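You operate a simulated robot arm through the tools that you are given. There is no shell and no other tool.

Carry out the task below with a simulated robot arm. There is one attempt and no reset: what you move stays moved.

TASK
Press block 65 in the vacuum press at 0.6 bar.
Fine: lid shut, both latches on; leave the pump running, dial and valve as set.

The check looks at the end state, three seconds after you hand in, the way a careful person would. Anything else that was tipped, shoved, dropped, spilled or broken makes it a failure. Lids that push on must go on centred and level and be pressed home; caps that screw on are set level and turned clockwise until they are tight.

THE ROBOT
A 7-joint arm with a two-finger parallel gripper, fixed in place. Base frame: the origin is at the foot of the arm, x ahead of it, y to its left, z up. Lengths are in mm, angles in degrees, forces in N, time in s.
Its first joint turns from -132.0 to 132.0 degrees. Payload 3.91 kg.
The TCP is the grasp point between the finger pads, 30 mm short of the fingertips. In the tool frame z runs along the fingers and y along their closing line. Largest opening 110 mm; finger width 20, thickness 10; the body of the gripper, 48 by 112 mm, starts 55 mm behind the TCP.
Orientation is told as [roll, pitch, yaw] about the base's x, y, z axes, in that order, counted from this pose: with the fingers straight down and closing along the base's y, the tool's x points along the base's -x, its y along +y and its z along -z.

THE INTERFACE
- The arm moves only by the tool drive_tool. Its argument "commands" is a list of rows, each a list of 3 entries, a list of its own where there are three numbers: the finger opening in m, from 0 to 0.11, then the shift along the base's x, y, z in m, then the turn, a rotation vector about the base's x, y, z in degrees. In form: [[hand, [dx, dy, dz], [ax, ay, az]], ...]. A call has 1 to 20 rows; each row is the pose to reach, as a shift and turn from the pose commanded when the call began. Rows are played at 5 a second. More than 50 mm and 8.6 degrees between two rows, or a gripper value outside its range, and nothing of the call is played. Where a pose cannot be reached the arm comes as near as it can. A force on the tool above 40 N (or 10 N above the force at the start of the call, whichever is more), or a blocked arm, ends the call early, and 0.2 s more pass. Each finger travels about 108 mm/s and halts on what it meets, pressing with about 30 N; the grip force reading is that of the motor and also rises with nothing between the fingers. The clock runs only during rows and for 0.2 s after the last one: add rows that repeat a pose to give the fingers time. It gives the time, the measured TCP pose, the force on the tool (base axes), the opening and the grip force at its end, in the units of the frame above (readings bear some noise), with the torque about the TCP (base axes, N m) and any sound that the robot's microphone picked up, and new pictures: "show" is both (left out), scene, wrist or none.
- Cameras (640 x 400 px; columns grow to the right, rows downward): "scene" is fixed at [220.7, 649.1, 1594.7]; the picture's right is [-0.15, -0.99, 0.00], its down [-0.74, 0.11, -0.66] and it looks along [0.66, -0.10, -0.75] (base axes); focal length 214 px, centre (320, 200). "wrist" rides on the gripper at [72, 17, -103] in the tool frame; the picture's right is [-0.23, 0.97, 0.00], its down [-0.76, -0.18, -0.62] and it looks along [-0.61, -0.14, 0.78] (tool axes); focal length 222 px, centre (320, 200). There is no depth. A picture from a camera that has moved, and an enlarged one, comes with that camera's place and axes in the base frame and with its lens.
- close_up(camera, box): a new picture of the part [left, top, right, bottom] of that camera's present view, enlarged. It takes no simulated time.
- close_job(): hands the job in; it is judged then, once.

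Nothing tells you positions but the pictures and the camera data. Unless the task says otherwise, let go and move clear before handing in.

The tools are called after "Call:" as name(argument=value, ...) on one line, values as JSON. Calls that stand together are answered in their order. drive_tool: Moves the arm, as the interface text tells. Its arguments: {"type":"object","properties":{"commands":{"type":"array"},"show":{"type":"string","enum":["both","scene","wrist","none"]}},"required":["commands"]} The other tools are called the same way: close_up (camera, box) takes an enlarged picture of a part of a camera's view; close_job () hands the job in.

At the start:

```text
clock: 0.0
ee_pos: [577.7, 360.2, 1393.0]
orientation: [0.0, 0.0, 0.0]
force: [0.6, -0.2, -0.4]
ft_torque: [-0.02, 0.0, 0.04]
finger_gap: 110.0
grip_force: 0.0
```

scene: 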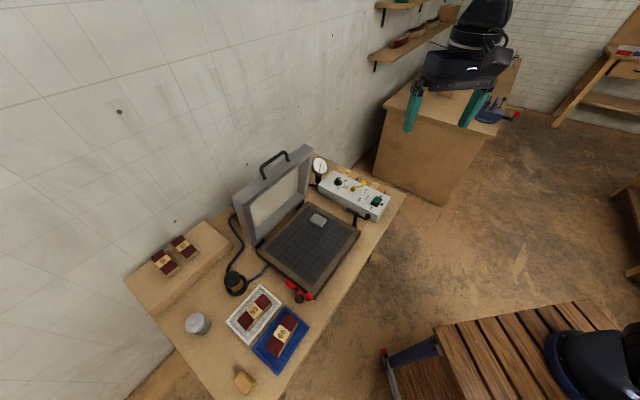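
wrist: 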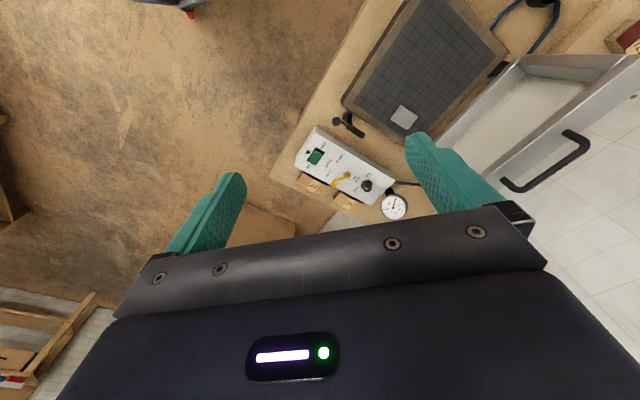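

I see a bench with an open vacuum press, a control box with a gauge, and several blocks in trays. I'll take close-ups to read the labels before moving.

Call:
close_up(camera="scene", box=[220, 270, 320, 390])

Call:
close_up(camera="scene", box=[300, 150, 400, 230])

Call:
close_up(camera="scene", box=[220, 140, 370, 310])

Call:
close_up(camera="scene", box=[120, 210, 240, 350])

Call:
close_up(camera="wrist", box=[270, 90, 430, 230])

```text
3.33 times, centred on (270, 330) of scene
camera zoom: at [220.7, 649.1, 1594.7], right [-0.15, -0.99, 0.0], down [-0.74, 0.11, -0.66], along [0.66, -0.1, -0.75], focal length 715 px, centre (487, -233)
```

zoom: 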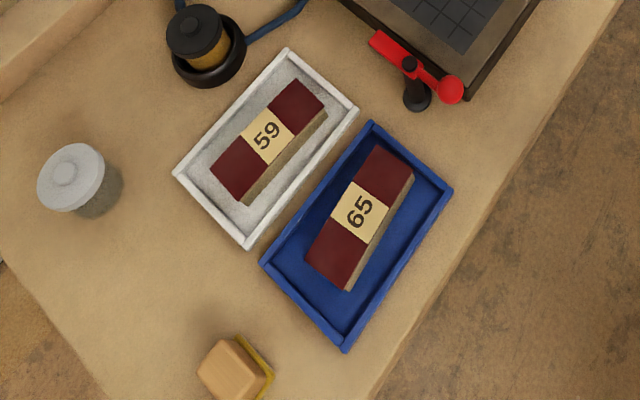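

```text
5.00 times, centred on (350, 190) of scene
camera zoom: at [220.7, 649.1, 1594.7], right [-0.15, -0.99, 0.0], down [-0.74, 0.11, -0.66], along [0.66, -0.1, -0.75], focal length 1072 px, centre (170, 250)
```

zoom: 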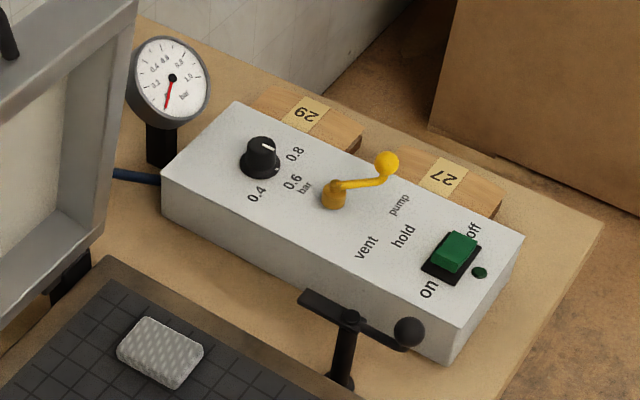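

```text
2.35 times, centred on (295, 225) of scene
camera zoom: at [220.7, 649.1, 1594.7], right [-0.15, -0.99, 0.0], down [-0.74, 0.11, -0.66], along [0.66, -0.1, -0.75], focal length 505 px, centre (379, 141)
```

zoom: 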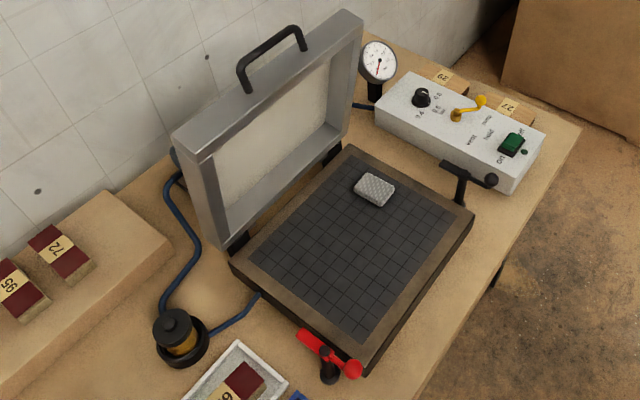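

```text
2.86 times, centred on (180, 280) of scene
camera zoom: at [220.7, 649.1, 1594.7], right [-0.15, -0.99, 0.0], down [-0.74, 0.11, -0.66], along [0.66, -0.1, -0.75], focal length 613 px, centre (720, -29)
```

zoom: 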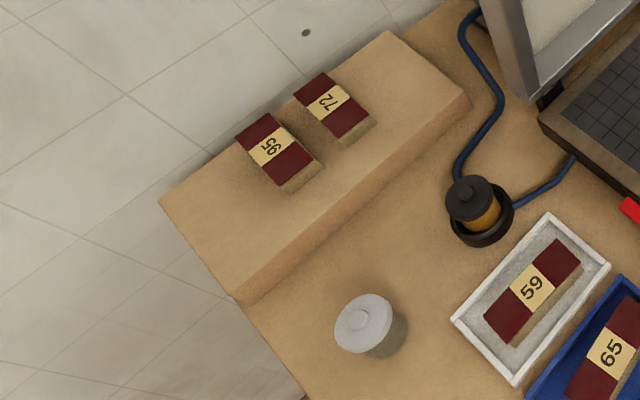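

```text
2.86 times, centred on (350, 160) of wrist
camera zoom: at [504.6, 376.6, 1497.2], right [0.23, 0.97, 0.0], down [0.76, -0.18, 0.62], along [0.61, -0.14, -0.78], focal length 635 px, centre (234, 314)
```

zoom: 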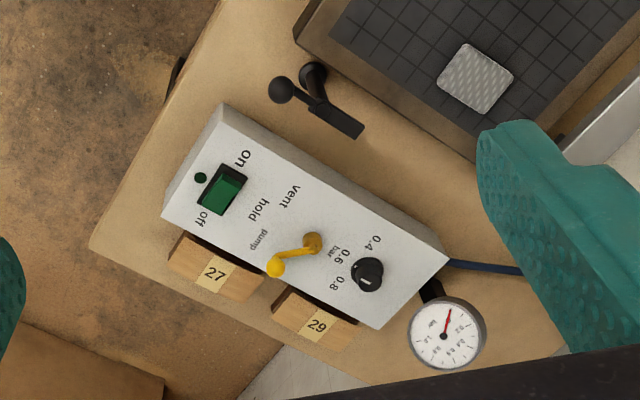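

The box's switch sits near (838, 289, 844) and the dial near (997, 436, 840). The bench runs at about 45° to the base. Next I'll zoom in further on the controls and latches.

Call:
close_up(camera="scene", box=[325, 168, 365, 193])

Call:
close_up(camera="scene", box=[355, 180, 395, 205])

Call:
close_up(camera="wrist", box=[330, 160, 410, 210])

Call:
close_up(camera="scene", box=[270, 270, 334, 310])

Call:
close_up(camera="scene", box=[335, 195, 399, 235])

Call:
close_up(camera="scene", box=[210, 250, 274, 300])

Call:
close_up(camera="scene", box=[230, 140, 330, 260])

```text
16.00 times, centred on (345, 180) of scene
camera zoom: at [220.7, 649.1, 1594.7], right [-0.15, -0.99, 0.0], down [-0.74, 0.11, -0.66], along [0.66, -0.1, -0.75], focal length 3432 px, centre (-80, 512)
```

zoom: 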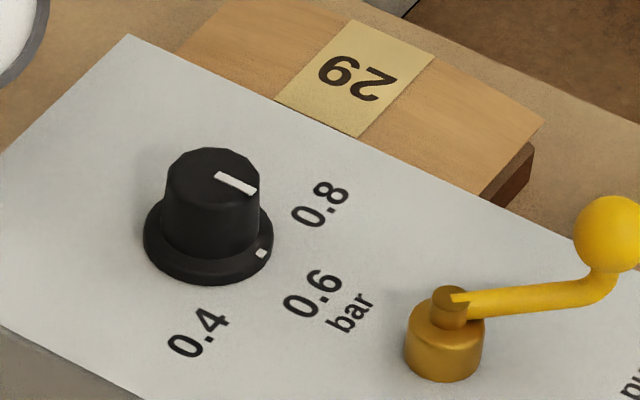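

```text
16.00 times, centred on (375, 192) of scene
camera zoom: at [220.7, 649.1, 1594.7], right [-0.15, -0.99, 0.0], down [-0.74, 0.11, -0.66], along [0.66, -0.1, -0.75], focal length 3432 px, centre (-560, 320)
```

zoom: 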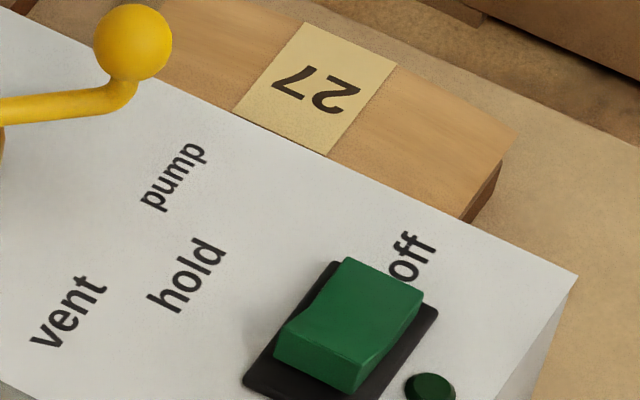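

```text
8.00 times, centred on (370, 185) of wrist
camera zoom: at [504.6, 376.6, 1497.2], right [0.23, 0.97, 0.0], down [0.76, -0.18, 0.62], along [0.61, -0.14, -0.78], focal length 1777 px, centre (-80, 320)
```

zoom: 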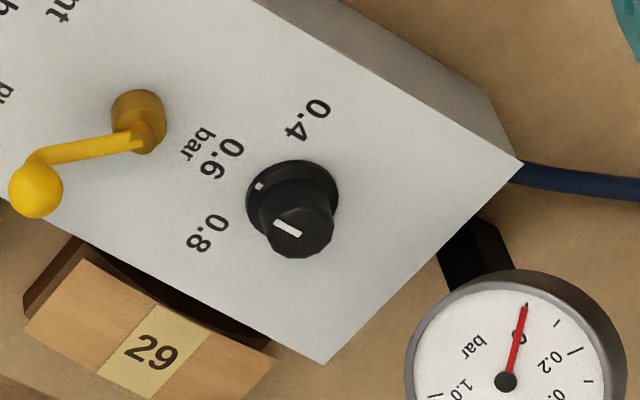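

```text
10.00 times, centred on (302, 290) of scene
camera zoom: at [220.7, 649.1, 1594.7], right [-0.15, -0.99, 0.0], down [-0.74, 0.11, -0.66], along [0.66, -0.1, -0.75], focal length 2145 px, centre (500, -700)
```

zoom: 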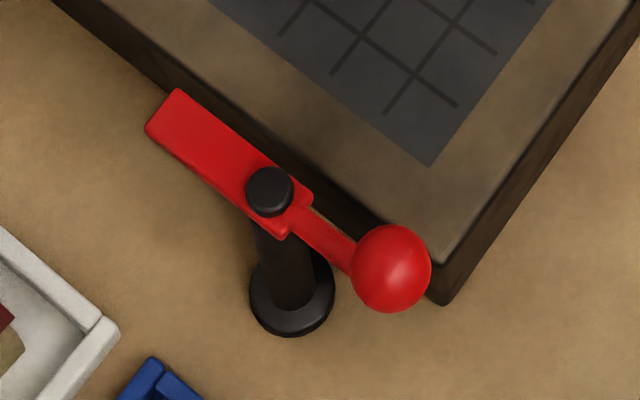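

```text
10.00 times, centred on (367, 215) of scene
camera zoom: at [220.7, 649.1, 1594.7], right [-0.15, -0.99, 0.0], down [-0.74, 0.11, -0.66], along [0.66, -0.1, -0.75], focal length 2145 px, centre (-150, 50)
```

zoom: 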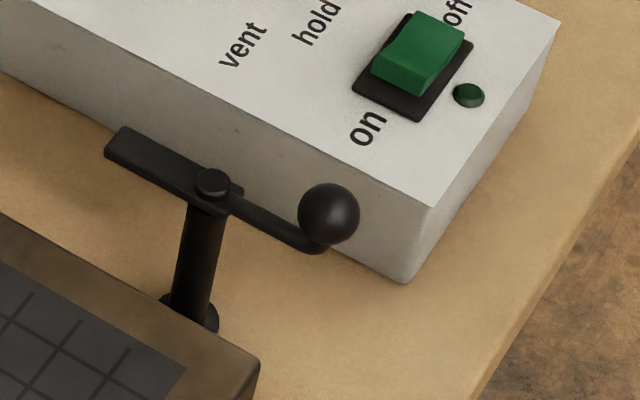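

```text
8.00 times, centred on (242, 275) of scene
camera zoom: at [220.7, 649.1, 1594.7], right [-0.15, -0.99, 0.0], down [-0.74, 0.11, -0.66], along [0.66, -0.1, -0.75], focal length 1716 px, centre (944, -400)
```

zoom: 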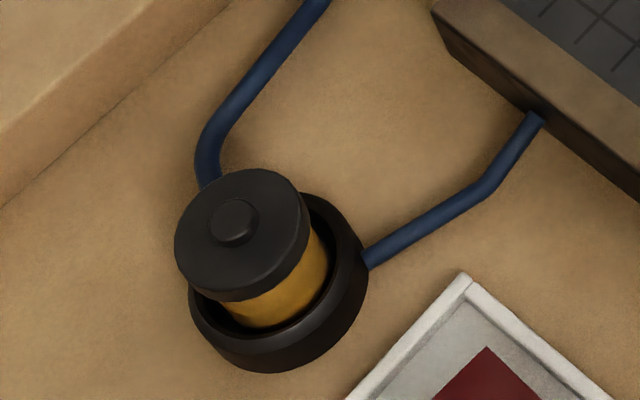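

```text
3.33 times, centred on (280, 200) of scene
camera zoom: at [220.7, 649.1, 1594.7], right [-0.15, -0.99, 0.0], down [-0.74, 0.11, -0.66], along [0.66, -0.1, -0.75], focal length 715 px, centre (453, 200)
```

zoom: 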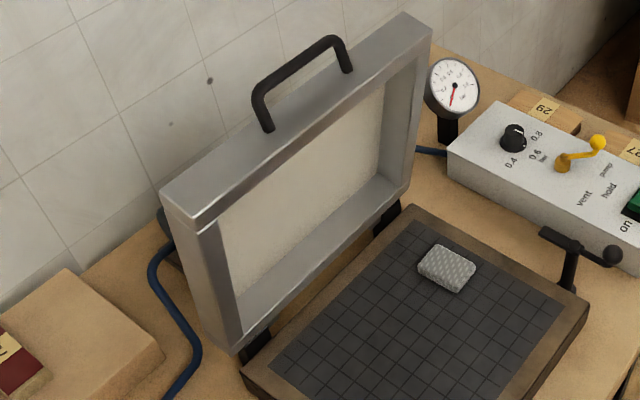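

The lamp is dark and the valve lever looks close to "pump". The dial pointer sits near 0.6 or 0.8, so I'll bring the wrist camera round to face the bench squarely and survey it.

Call:
drive_tool(commands=[[0.11, [-0.013, 0.023, -0.015], [0, 0, 7.5]], [0.11, [-0.026, 0.046, -0.03], [0, 0, 15]], [0.11, [-0.039, 0.07, -0.046], [0, 0, 22.5]], [0.11, [-0.052, 0.093, -0.062], [0, 0, 30]], [0.11, [-0.065, 0.117, -0.078], [0, 0, 37.5]], [0.11, [-0.078, 0.14, -0.093], [0, 0, 45]], [0.11, [-0.078, 0.14, -0.093], [0, 0, 45]]])

```text
clock: 1.6
ee_pos: [502.3, 498.5, 1300.5]
orientation: [-0.1, 0.0, 45.1]
force: [-1.0, -1.0, 0.6]
ft_torque: [0.01, -0.02, 0.04]
finger_gap: 109.9
grip_force: 0.1
camera wrist: at [438.1, 459.7, 1403.8], right [-0.53, 0.85, 0.0], down [0.66, 0.41, 0.62], along [0.53, 0.33, -0.78], focal length 222 px, centre (320, 200)
```

scene: 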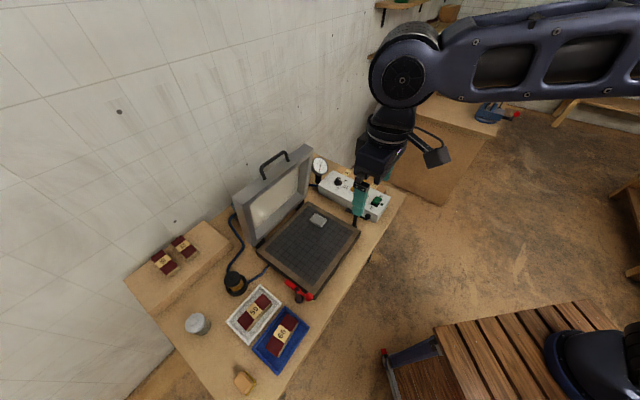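
wrist: 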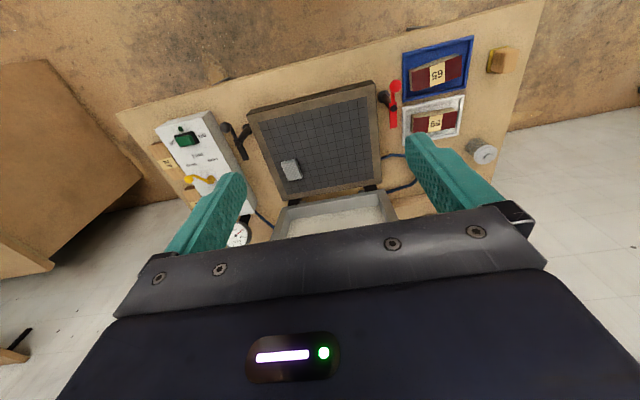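

I have a good view of the whole layout. Now I'll move in for a closer view of the control box.

Call:
drive_tool(commands=[[0.11, [0.019, -0.03, -0.025], [0, 0, -1.2]], [0.11, [0.037, -0.06, -0.05], [0, 0, -2.5]], [0.11, [0.056, -0.09, -0.075], [0, 0, -3.8]], [0.11, [0.075, -0.119, -0.1], [0, 0, -5]], [0.11, [0.094, -0.149, -0.125], [0, 0, -6.2]], [0.11, [0.112, -0.179, -0.15], [0, 0, -7.5]], [0.11, [0.131, -0.208, -0.175], [0, 0, -8.8]], [0.11, [0.15, -0.238, -0.2], [0, 0, -10]], [0.11, [0.15, -0.238, -0.2], [0, 0, -10]]])

Call:
close_up(camera="wrist", box=[220, 60, 420, 230])

```text
clock: 3.6
ee_pos: [650.2, 261.8, 1098.6]
orientation: [0.0, 0.0, 35.1]
force: [0.0, -0.1, 1.3]
ft_torque: [0.0, 0.05, 0.03]
finger_gap: 110.0
grip_force: 0.1
camera wrist: at [580.0, 234.3, 1201.8], right [-0.37, 0.93, 0.0], down [0.73, 0.29, 0.62], along [0.58, 0.23, -0.78], focal length 222 px, centre (320, 200)
```

scene: 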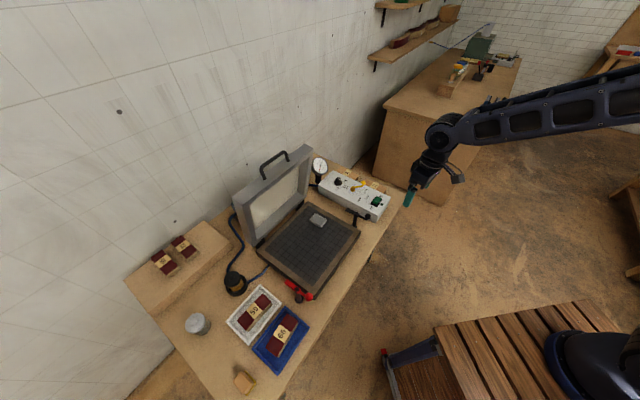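
wrist: 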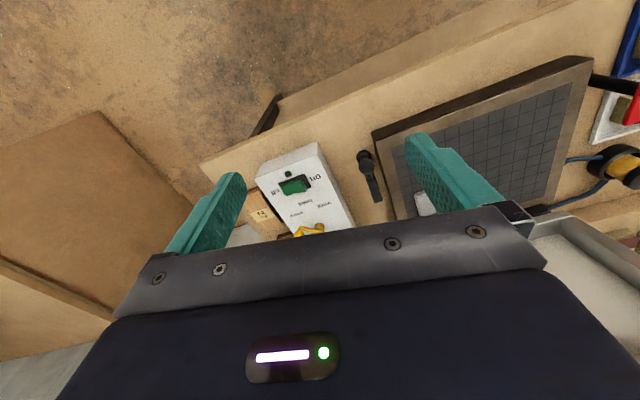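

```text
2.35 times, centred on (320, 145) of wrist
camera zoom: at [580.0, 234.3, 1201.8], right [-0.37, 0.93, 0.0], down [0.73, 0.29, 0.62], along [0.58, 0.23, -0.78], focal length 523 px, centre (320, 329)
```

zoom: 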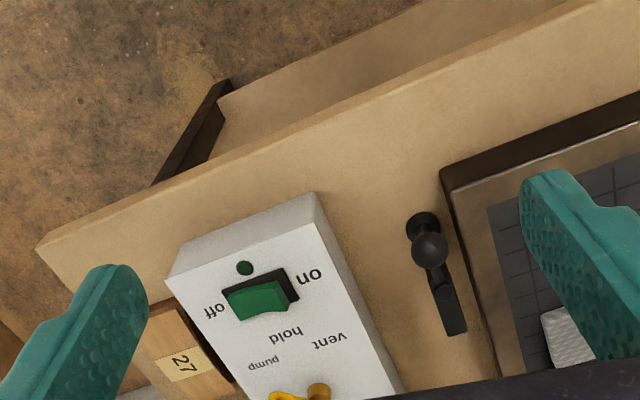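

The rocker and lever are visible from here, but the dial is hidden behind the gripper. I'll move further out to see the dial and gauge from above.

Call:
drive_tool(commands=[[0.11, [0.035, 0.018, 0.012], [0, 0, 0]], [0.11, [0.07, 0.036, 0.025], [0, 0, 0]], [0.11, [0.1, 0.054, 0.037], [0, 0, 0]], [0.11, [0.13, 0.072, 0.05], [0, 0, 0]], [0.11, [0.13, 0.072, 0.05], [0, 0, 0]]])

Call:
close_up(camera="wrist", box=[230, 60, 430, 230])

```text
clock: 4.8
ee_pos: [778.1, 332.2, 1149.7]
orientation: [0.1, 0.0, 34.9]
force: [0.0, 0.5, -0.5]
ft_torque: [-0.01, 0.03, 0.02]
finger_gap: 110.3
grip_force: 0.0
camera wrist: at [709.8, 305.4, 1253.9], right [-0.37, 0.93, 0.0], down [0.73, 0.29, 0.62], along [0.58, 0.23, -0.78], focal length 222 px, centre (320, 200)
```

scene: 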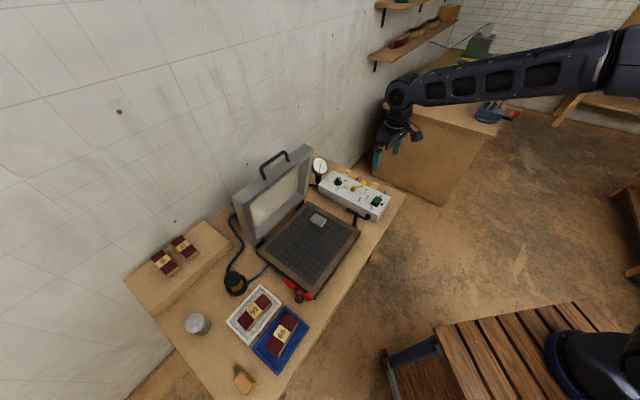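
wrist: 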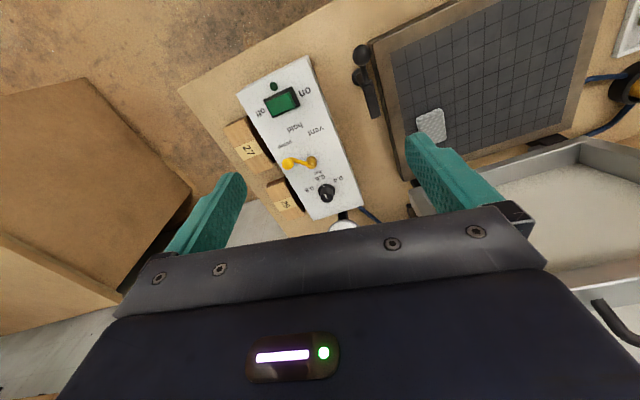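

```text
2.35 times, centred on (330, 145) of wrist
camera zoom: at [709.8, 305.4, 1253.9], right [-0.37, 0.93, 0.0], down [0.73, 0.29, 0.62], along [0.58, 0.23, -0.78], focal length 523 px, centre (296, 329)
```

zoom: 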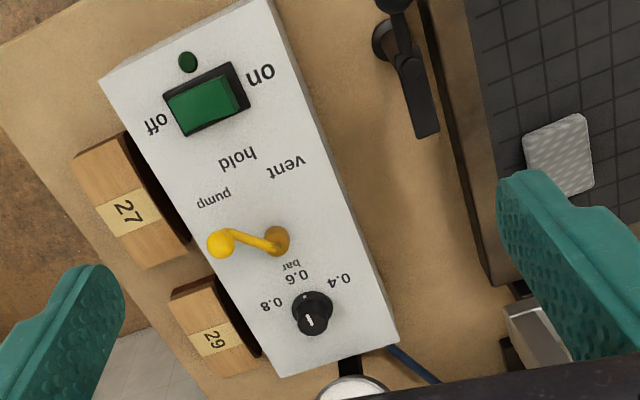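

Call:
close_up(camera="wrist", box=[290, 160, 354, 210])

Call:
close_up(camera="wrist", box=[270, 115, 334, 175])

Call:
close_up(camera="wrist", box=[250, 75, 314, 125])

Call:
close_up(camera="wrist", box=[340, 30, 440, 130])

```text
8.00 times, centred on (322, 185) of wrist
camera zoom: at [709.8, 305.4, 1253.9], right [-0.37, 0.93, 0.0], down [0.73, 0.29, 0.62], along [0.58, 0.23, -0.78], focal length 1777 px, centre (304, 320)
```

zoom: 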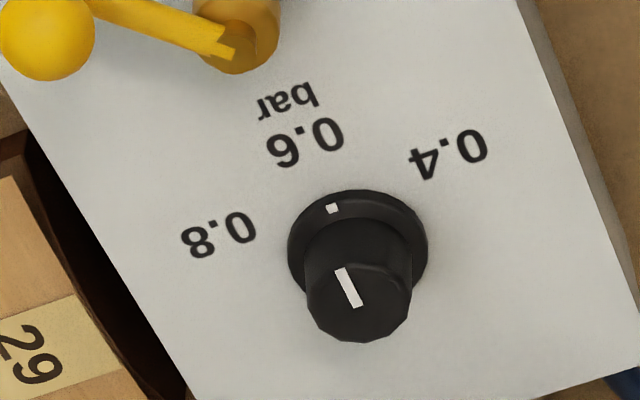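

```text
6.67 times, centred on (302, 145) of wrist
camera zoom: at [709.8, 305.4, 1253.9], right [-0.37, 0.93, 0.0], down [0.73, 0.29, 0.62], along [0.58, 0.23, -0.78], focal length 1481 px, centre (440, 567)
```

zoom: 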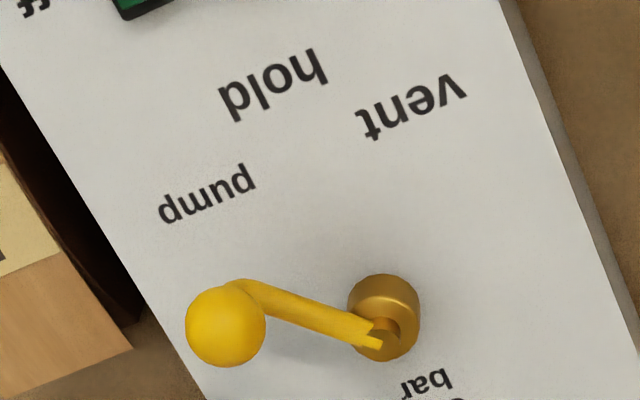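

```text
8.00 times, centred on (282, 100) of wrist
camera zoom: at [709.8, 305.4, 1253.9], right [-0.37, 0.93, 0.0], down [0.73, 0.29, 0.62], along [0.58, 0.23, -0.78], focal length 1777 px, centre (624, 1000)
```

zoom: 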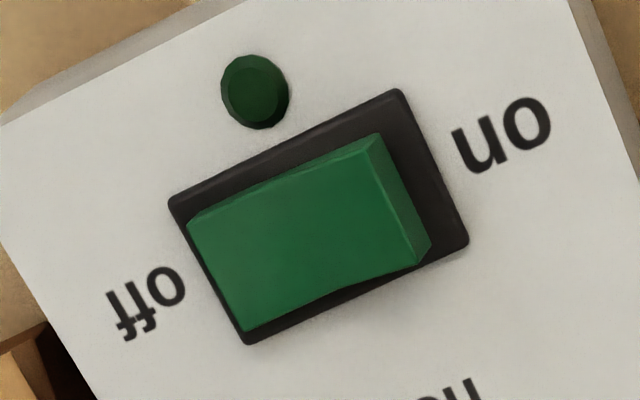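

```text
4.00 times, centred on (390, 80) of wrist
camera zoom: at [709.8, 305.4, 1253.9], right [-0.37, 0.93, 0.0], down [0.73, 0.29, 0.62], along [0.58, 0.23, -0.78], focal length 888 px, centre (40, 680)
```

zoom: 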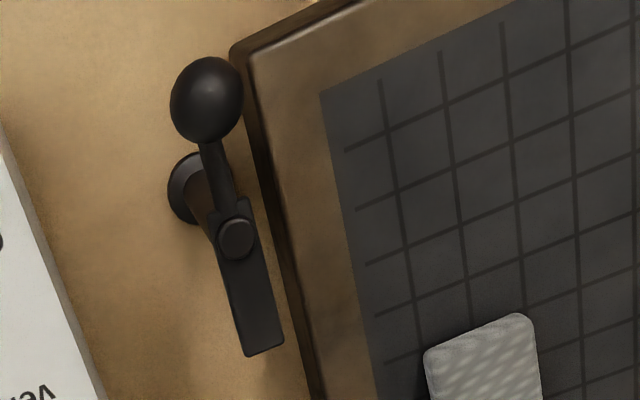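

The dial already reads 0.6 and the lever is already at pump. The rocker is off, with its raised "on" end near (827, 297). Next I'll look at block 65 in the blue tray.

Call:
drive_tool(commands=[[0.11, [-0.037, 0.026, -0.006], [0, 0, 3]], [0.11, [-0.075, 0.051, -0.012], [0, 0, 6]], [0.11, [-0.112, 0.077, -0.018], [0, 0, 9]], [0.11, [-0.149, 0.103, -0.024], [0, 0, 12]], [0.11, [-0.187, 0.128, -0.03], [0, 0, 15]], [0.11, [-0.224, 0.154, -0.035], [0, 0, 18]], [0.11, [-0.261, 0.18, -0.04], [0, 0, 21]], [0.11, [-0.299, 0.205, -0.046], [0, 0, 24]], [0.11, [-0.336, 0.231, -0.052], [0, 0, 27]], [0.11, [-0.373, 0.257, -0.058], [0, 0, 30]], [0.11, [-0.411, 0.282, -0.064], [0, 0, 33]], [0.11, [-0.448, 0.308, -0.07], [0, 0, 35]], [0.11, [-0.448, 0.308, -0.07], [0, 0, 35]]])

Call:
close_up(camera="wrist", box=[240, 60, 440, 230])

```text
clock: 7.6
ee_pos: [331.7, 641.7, 1080.4]
orientation: [0.0, 0.1, 69.9]
force: [0.5, -0.7, -0.8]
ft_torque: [0.01, 0.03, -0.05]
finger_gap: 110.0
grip_force: 0.1
camera wrist: at [290.5, 579.8, 1183.6], right [-0.84, 0.55, 0.0], down [0.43, 0.66, 0.62], along [0.34, 0.52, -0.78], focal length 222 px, centre (320, 200)
```

scene: 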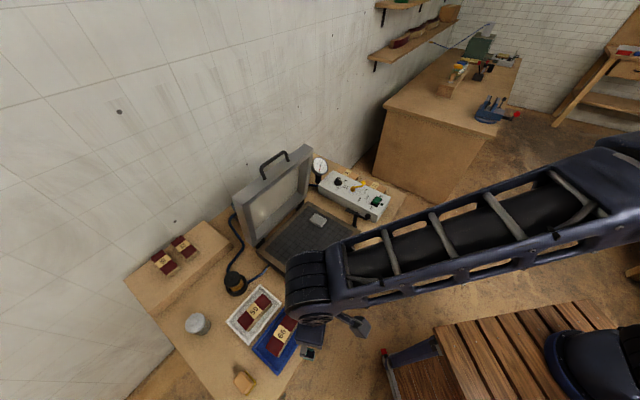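
wrist: 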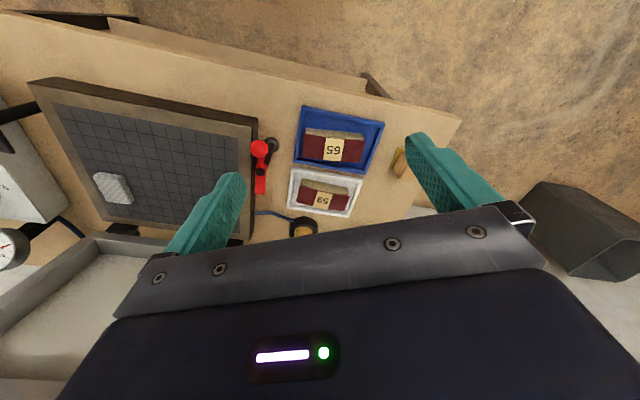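

```text
2.35 times, centred on (340, 145) of wrist
camera zoom: at [290.5, 579.8, 1183.6], right [-0.84, 0.55, 0.0], down [0.43, 0.66, 0.62], along [0.34, 0.52, -0.78], focal length 523 px, centre (273, 329)
```

zoom: 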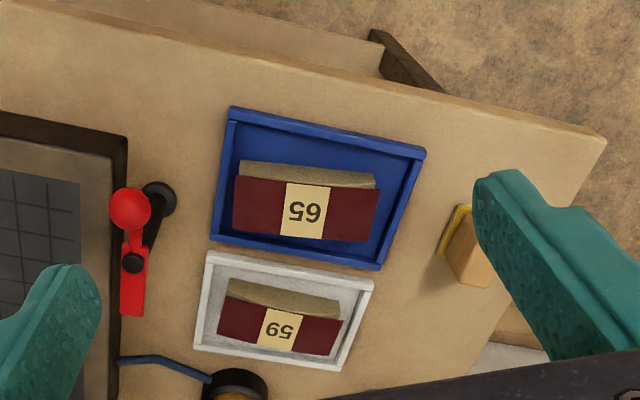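

Call:
close_up(camera="wrist", box=[290, 95, 394, 175])

Call:
close_up(camera="wrist", box=[230, 120, 334, 240])

Call:
close_up(camera="wrist", box=[20, 70, 270, 240])

```text
5.00 times, centred on (342, 135) of wrist
camera zoom: at [290.5, 579.8, 1183.6], right [-0.84, 0.55, 0.0], down [0.43, 0.66, 0.62], along [0.34, 0.52, -0.78], focal length 1111 px, centre (210, 525)
```

zoom: 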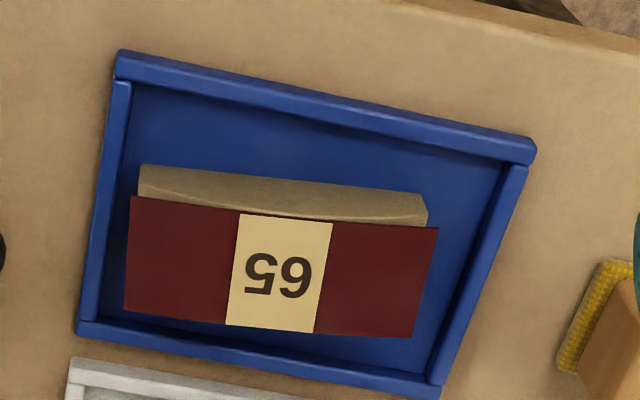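

```text
3.33 times, centred on (282, 180) of wrist
camera zoom: at [290.5, 579.8, 1183.6], right [-0.84, 0.55, 0.0], down [0.43, 0.66, 0.62], along [0.34, 0.52, -0.78], focal length 740 px, centre (447, 267)
```

zoom: 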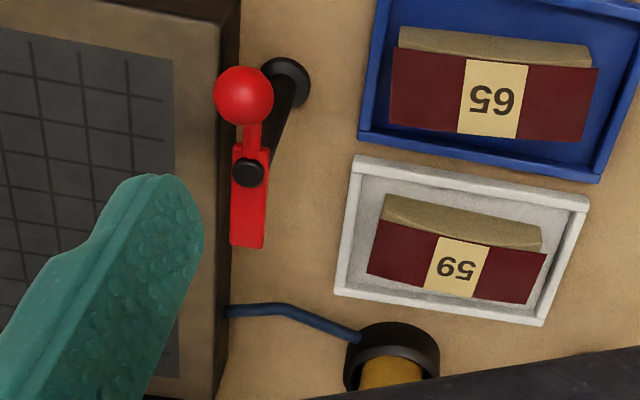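

```text
2.35 times, centred on (145, 155) of wrist
camera zoom: at [290.5, 579.8, 1183.6], right [-0.84, 0.55, 0.0], down [0.43, 0.66, 0.62], along [0.34, 0.52, -0.78], focal length 523 px, centre (732, 306)
```

zoom: 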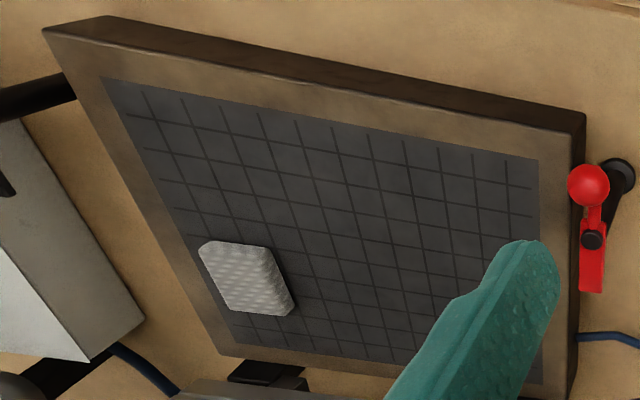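

Block 65 is about 113 × 46 mm, centred near (370, 747), with its top at about z 800. Its long axis is at about 141°. I'll turn the gripper to close across its short side and hover above it.

Call:
drive_tool(commands=[[0.11, [0.004, 0.01, -0.013], [0, 0, 7.1]], [0.11, [0.008, 0.02, -0.026], [0, 0, 14.2]], [0.11, [0.012, 0.03, -0.039], [0, 0, 21.3]], [0.11, [0.015, 0.042, -0.052], [0, 0, 28.4]], [0.11, [0.019, 0.052, -0.065], [0, 0, 35.5]], [0.11, [0.023, 0.063, -0.078], [0, 0, 42.6]], [0.11, [0.027, 0.073, -0.091], [0, 0, 49.7]], [0.11, [0.03, 0.084, -0.104], [0, 0, 56.8]], [0.11, [0.034, 0.095, -0.117], [0, 0, 63.9]], [0.11, [0.038, 0.105, -0.13], [0, 0, 71]], [0.11, [0.038, 0.105, -0.13], [0, 0, 71]]])

Call:
close_up(camera="wrist", box=[200, 60, 460, 230])

Call:
close_up(camera="scene", box=[220, 260, 340, 360])

```text
clock: 10.0
ee_pos: [370.3, 746.6, 951.3]
orientation: [0.0, 0.0, 141.1]
force: [0.2, -0.7, 0.0]
ft_torque: [-0.02, 0.02, 0.0]
finger_gap: 110.0
grip_force: 0.1
camera wrist: at [415.8, 688.2, 1054.7], right [-0.79, -0.61, 0.0], down [-0.48, 0.62, 0.62], along [-0.38, 0.49, -0.78], focal length 222 px, centre (320, 200)
```

scene: 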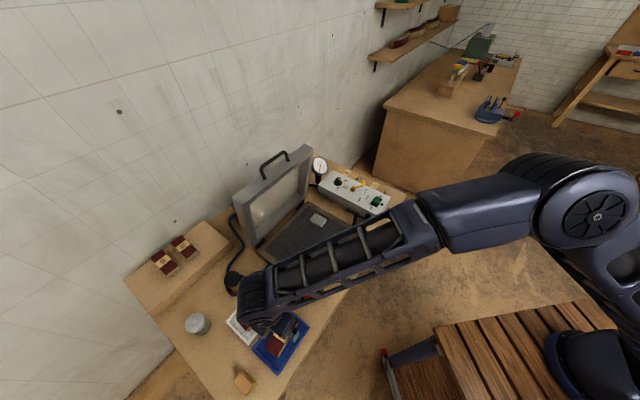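
wrist: 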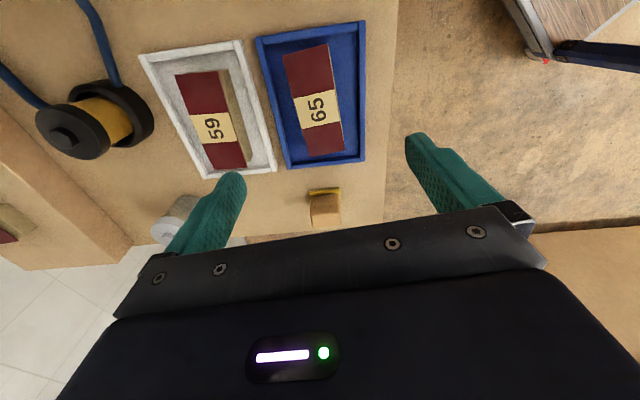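

```text
2.35 times, centred on (330, 145) of wrist
camera zoom: at [415.8, 688.2, 1054.7], right [-0.79, -0.61, 0.0], down [-0.48, 0.62, 0.62], along [-0.38, 0.49, -0.78], focal length 523 px, centre (296, 329)
```

zoom: 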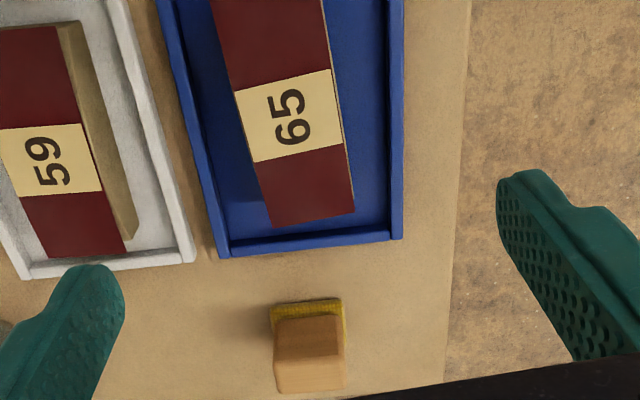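

```text
4.00 times, centred on (280, 310) of scene
camera zoom: at [220.7, 649.1, 1594.7], right [-0.15, -0.99, 0.0], down [-0.74, 0.11, -0.66], along [0.66, -0.1, -0.75], focal length 858 px, centre (480, -240)
```

zoom: 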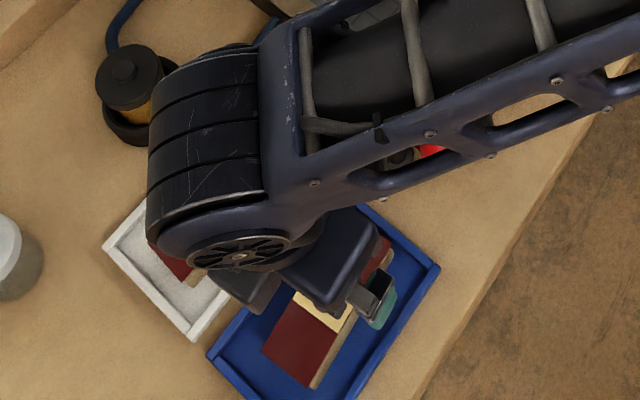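

Triangulating two wrist views puts the block centre at (372, 751), its top at z 791, and the tray rim at z 770. I'll centre over it and descend with the fingers slightly wider than the block.

Call:
drive_tool(commands=[[0.09, [0.001, 0.002, -0.03], [0, 0, 0]], [0.07, [0.0017, 0.0045, -0.06], [0, 0, 0]], [0.066, [0.0017, 0.0045, -0.09], [0, 0, 0]], [0.066, [0.0017, 0.0045, -0.115], [0, 0, 0]], [0.066, [0.0017, 0.0045, -0.13], [0, 0, 0]], [0.066, [0.0017, 0.0045, -0.14], [0, 0, 0]], [0.066, [0.0017, 0.0045, -0.14], [0, 0, 0]]])

Call:
close_up(camera="wrist", box=[180, 0, 440, 230])

```text
clock: 11.6
ee_pos: [370.6, 751.7, 811.1]
orientation: [0.0, 0.0, 141.0]
force: [-0.6, -0.5, -0.7]
ft_torque: [-0.02, 0.04, -0.03]
finger_gap: 65.7
grip_force: 0.1
camera wrist: at [416.4, 693.3, 914.8], right [-0.79, -0.61, 0.0], down [-0.48, 0.62, 0.62], along [-0.38, 0.49, -0.78], focal length 222 px, centre (320, 200)
```

scene: 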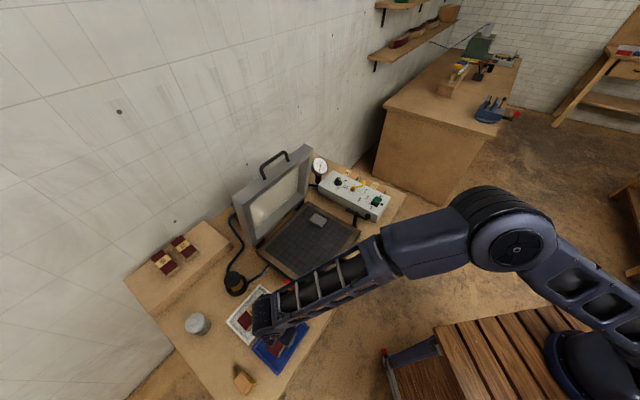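
wrist: 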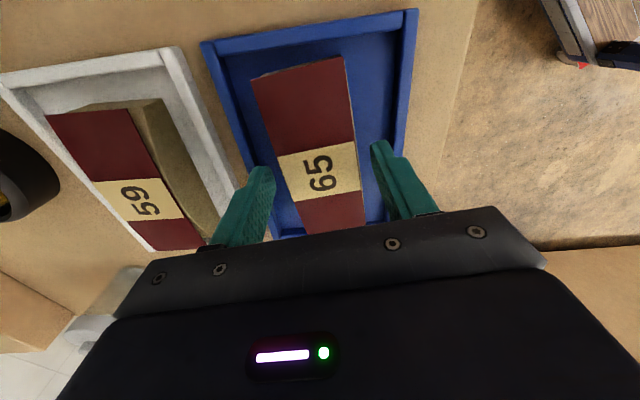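

```text
1.74 times, centred on (310, 115) of wrist
camera zoom: at [416.4, 693.3, 914.8], right [-0.79, -0.61, 0.0], down [-0.48, 0.62, 0.62], along [-0.38, 0.49, -0.78], focal length 386 px, centre (337, 348)
```

zoom: 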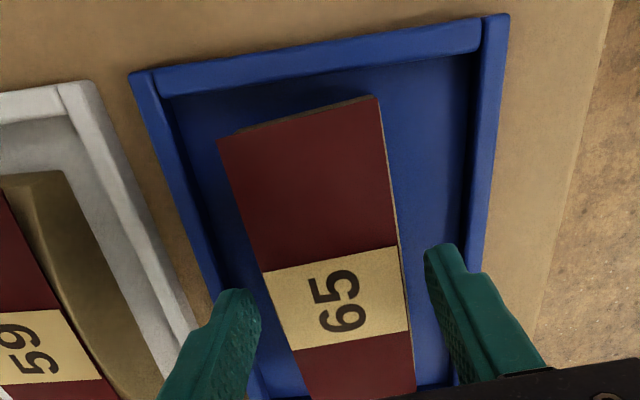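

The fingers straddle block 65 symmetrically, so I'll go down the last 10 mm and close gently.

Call:
drive_tool(commands=[[0.066, [0, 0, -0.005], [0, 0, 0]], [0.066, [0, 0, -0.01], [0, 0, 0]], [0.058, [0, 0, -0.01], [0, 0, 0]], [0.052, [0, 0, -0.01], [0, 0, 0]], [0.046, [0, 0, -0.01], [0, 0, 0]], [0.04, [0, 0, -0.01], [0, 0, 0]], [0.036, [0, 0, -0.01], [0, 0, 0]], [0.036, [0, 0, -0.01], [0, 0, 0]]], show="wrist")

Call:
close_up(camera="wrist", box=[180, 0, 440, 230])

```text
clock: 13.4
ee_pos: [371.1, 751.9, 801.4]
orientation: [0.0, 0.0, 140.9]
force: [0.6, 0.7, -0.2]
ft_torque: [0.02, -0.01, -0.01]
finger_gap: 47.8
grip_force: 30.3
camera wrist: at [416.3, 693.1, 904.7], right [-0.79, -0.61, 0.0], down [-0.48, 0.62, 0.62], along [-0.38, 0.49, -0.78], focal length 222 px, centre (320, 200)
```

wrist: 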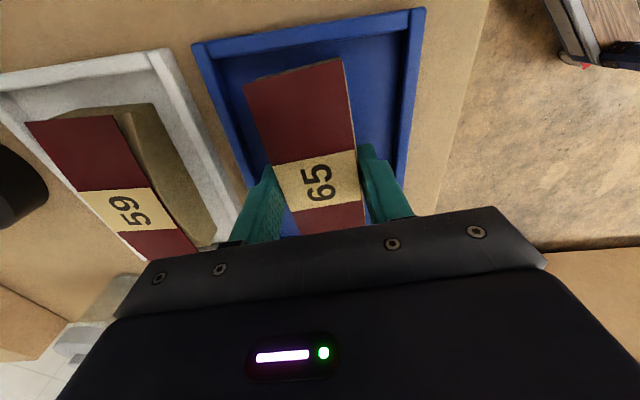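

```text
1.74 times, centred on (310, 115) of wrist
camera zoom: at [416.3, 693.1, 904.7], right [-0.79, -0.61, 0.0], down [-0.48, 0.62, 0.62], along [-0.38, 0.49, -0.78], focal length 386 px, centre (337, 348)
```

zoom: 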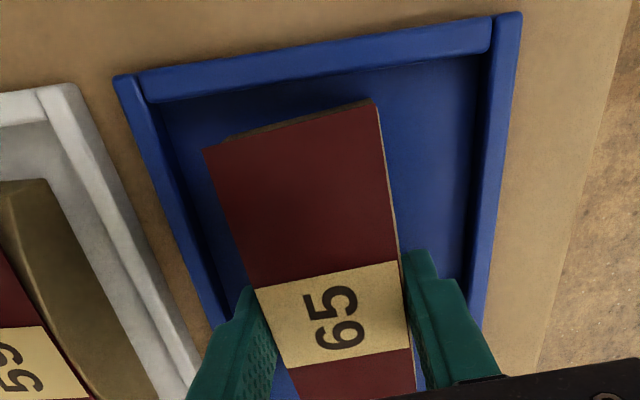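

The fingers closed on the block at 47.8 mm. I'll lift it slowly.

Call:
drive_tool(commands=[[0.036, [0, 0, 0.005], [0, 0, 0]], [0.036, [0, 0, 0.015], [0, 0, 0]], [0.036, [0, 0, 0.035], [0, 0, 0]], [0.036, [0, 0, 0.065], [0, 0, 0]], [0.036, [0, 0, 0.1], [0, 0, 0]], [0.036, [0, 0, 0.14], [0, 0, 0]], [0.036, [0, 0, 0.17], [0, 0, 0]], [0.036, [0, 0, 0.17], [0, 0, 0]]])

Call:
close_up(camera="wrist", box=[180, 0, 440, 230])

```text
clock: 15.2
ee_pos: [372.8, 750.8, 968.3]
orientation: [0.0, 0.0, 141.0]
force: [1.6, 0.0, -1.2]
ft_torque: [-0.03, 0.03, -0.04]
finger_gap: 47.6
grip_force: 30.5
camera wrist: at [418.0, 692.6, 1072.0], right [-0.79, -0.61, 0.0], down [-0.48, 0.62, 0.62], along [-0.38, 0.49, -0.78], focal length 222 px, centre (320, 200)
```

scene: 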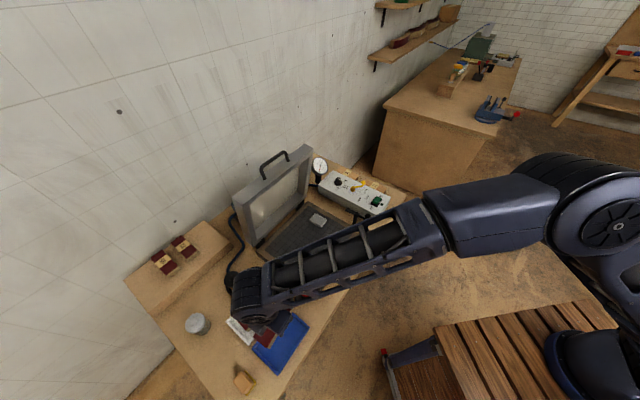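
wrist: 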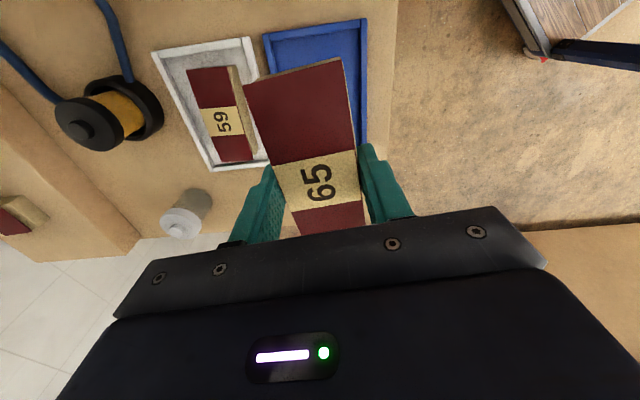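

```text
1.74 times, centred on (310, 115) of wrist
camera zoom: at [418.0, 692.6, 1072.0], right [-0.79, -0.61, 0.0], down [-0.48, 0.62, 0.62], along [-0.38, 0.49, -0.78], focal length 386 px, centre (337, 348)
```

zoom: 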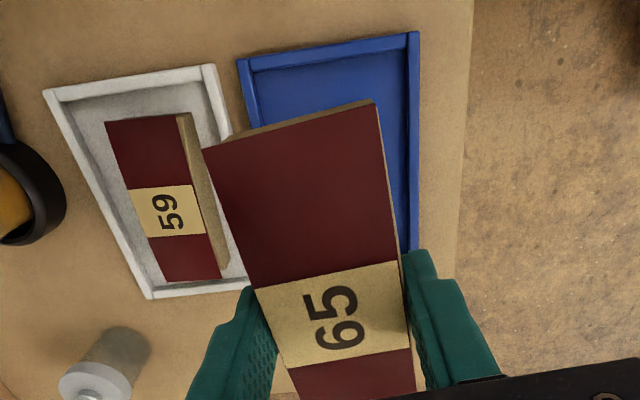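

The block came up cleanly with its veneer in place. The press grid is centred near (704, 619) and aligned at 45°, with the small mesh pad in its right-rear area. I'll carry the block over the middle of the grid, clear of the pad.

Call:
drive_tool(commands=[[0.036, [0.038, -0.015, 0.01], [0, 0, -0.8]], [0.036, [0.076, -0.03, 0.01], [0, 0, -1.6]], [0.036, [0.114, -0.044, 0.01], [0, 0, -2.4]], [0.036, [0.151, -0.059, 0.01], [0, 0, -3.2]], [0.036, [0.189, -0.074, 0.01], [0, 0, -4]], [0.036, [0.227, -0.089, 0.01], [0, 0, -4.8]], [0.036, [0.265, -0.103, 0.01], [0, 0, -5.6]], [0.036, [0.3026, -0.118, 0.01], [0, 0, -6]], [0.036, [0.3026, -0.118, 0.01], [0, 0, -6]]])

Call:
close_up(camera="scene", box=[220, 140, 370, 310])

```text
clock: 17.2
ee_pos: [673.6, 634.8, 982.6]
orientation: [-0.1, 0.0, 135.0]
force: [0.0, -0.4, -1.0]
ft_torque: [0.01, 0.02, 0.0]
finger_gap: 47.8
grip_force: 29.5
camera wrist: at [711.8, 571.8, 1085.9], right [-0.85, -0.53, 0.0], down [-0.41, 0.66, 0.62], along [-0.33, 0.53, -0.78], focal length 222 px, centre (320, 200)
```

scene: 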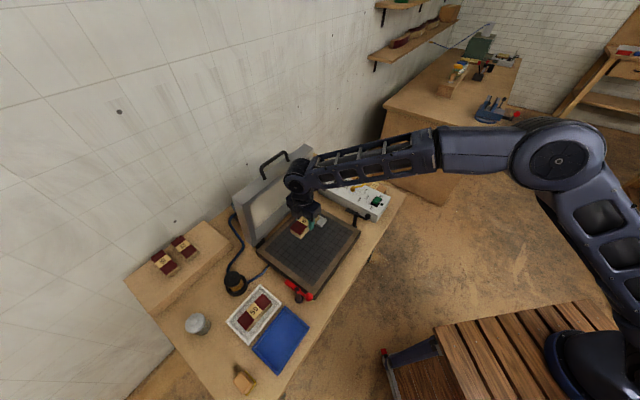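
wrist: 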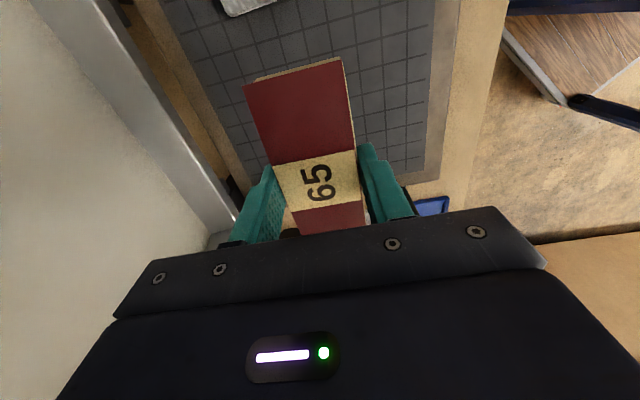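

```text
2.35 times, centred on (295, 225) of scene
camera zoom: at [220.7, 649.1, 1594.7], right [-0.15, -0.99, 0.0], down [-0.74, 0.11, -0.66], along [0.66, -0.1, -0.75], focal length 505 px, centre (379, 141)
```

zoom: 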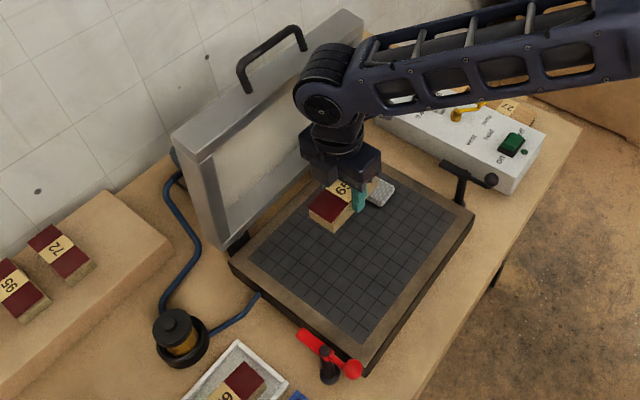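

I'm hovering over the grid, clear of the pad. I'll lower the block most of the way and check.

Call:
drive_tool(commands=[[0.036, [0, 0, -0.03], [0, 0, 0]], [0.036, [0, 0, -0.06], [0, 0, 0]], [0.036, [0, 0, -0.085], [0, 0, 0]], [0.036, [0, 0, -0.105], [0, 0, 0]], [0.036, [0, 0, -0.118], [0, 0, 0]], [0.036, [0, 0, -0.118], [0, 0, 0]]])

Call:
close_up(camera="scene", box=[255, 170, 365, 260])

```text
clock: 18.6
ee_pos: [674.3, 633.6, 863.8]
orientation: [0.1, 0.0, 135.1]
force: [0.6, 0.0, -0.7]
ft_torque: [0.03, 0.0, -0.04]
finger_gap: 47.5
grip_force: 29.8
camera wrist: at [712.5, 570.5, 966.4], right [-0.85, -0.53, 0.0], down [-0.41, 0.66, 0.62], along [-0.33, 0.53, -0.78], focal length 222 px, centre (320, 200)
```

scene: 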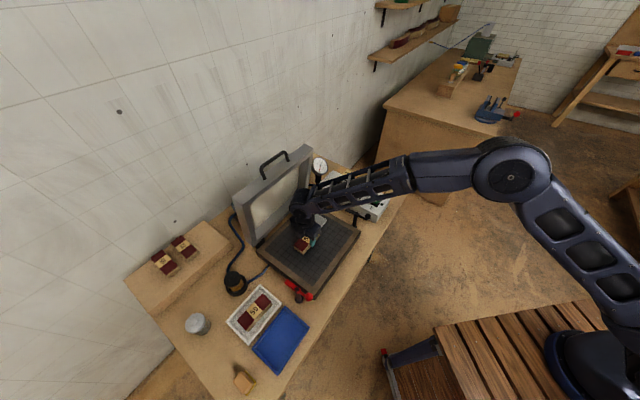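
wrist: 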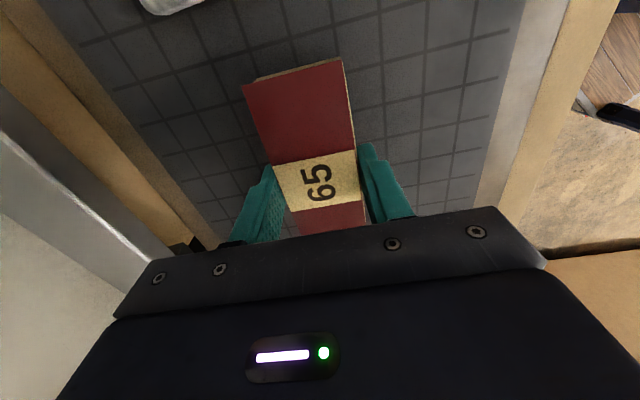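

```text
4.44 times, centred on (310, 215) of scene
camera zoom: at [220.7, 649.1, 1594.7], right [-0.15, -0.99, 0.0], down [-0.74, 0.11, -0.66], along [0.66, -0.1, -0.75], focal length 953 px, centre (364, 133)
```

zoom: 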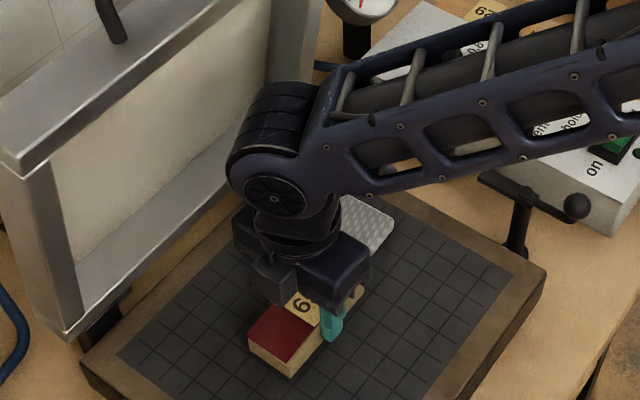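

Call:
drive_tool(commands=[[0.036, [0, 0, -0.004], [0, 0, 0]], [0.036, [0, 0, -0.008], [0, 0, 0]], [0.036, [0, 0, -0.012], [0, 0, 0]], [0.036, [0, 0, -0.015], [0, 0, 0]]], show="none")

Call:
close_up(camera="scene", box=[275, 210, 345, 260])

```text
clock: 19.6
ee_pos: [674.1, 632.3, 849.3]
orientation: [0.0, -0.1, 135.0]
force: [-1.0, -0.8, 4.5]
ft_torque: [0.01, 0.1, 0.05]
finger_gap: 47.4
grip_force: 30.2
```

```text
8.00 times, centred on (310, 235) of scene
camera zoom: at [220.7, 649.1, 1594.7], right [-0.15, -0.99, 0.0], down [-0.74, 0.11, -0.66], along [0.66, -0.1, -0.75], focal length 1716 px, centre (400, -80)
```

zoom: 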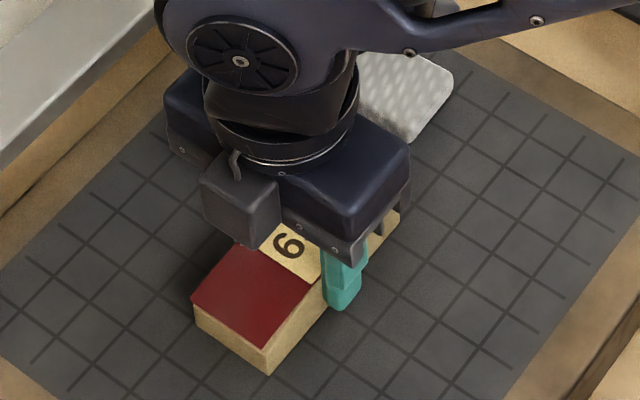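

The force rose to +4.5 N, so the block is touching down. I'll confirm with another millimetre.

Call:
drive_tool(commands=[[0.036, [0, 0, -0.0007], [0, 0, 0]], [0.036, [0, 0, -0.0007], [0, 0, 0]]], show="none")

```text
clock: 20.2
ee_pos: [672.8, 632.9, 849.0]
orientation: [-0.1, 0.0, 134.9]
force: [-2.9, -1.4, 16.8]
ft_torque: [-0.34, 0.11, -0.03]
finger_gap: 47.4
grip_force: 30.3
```

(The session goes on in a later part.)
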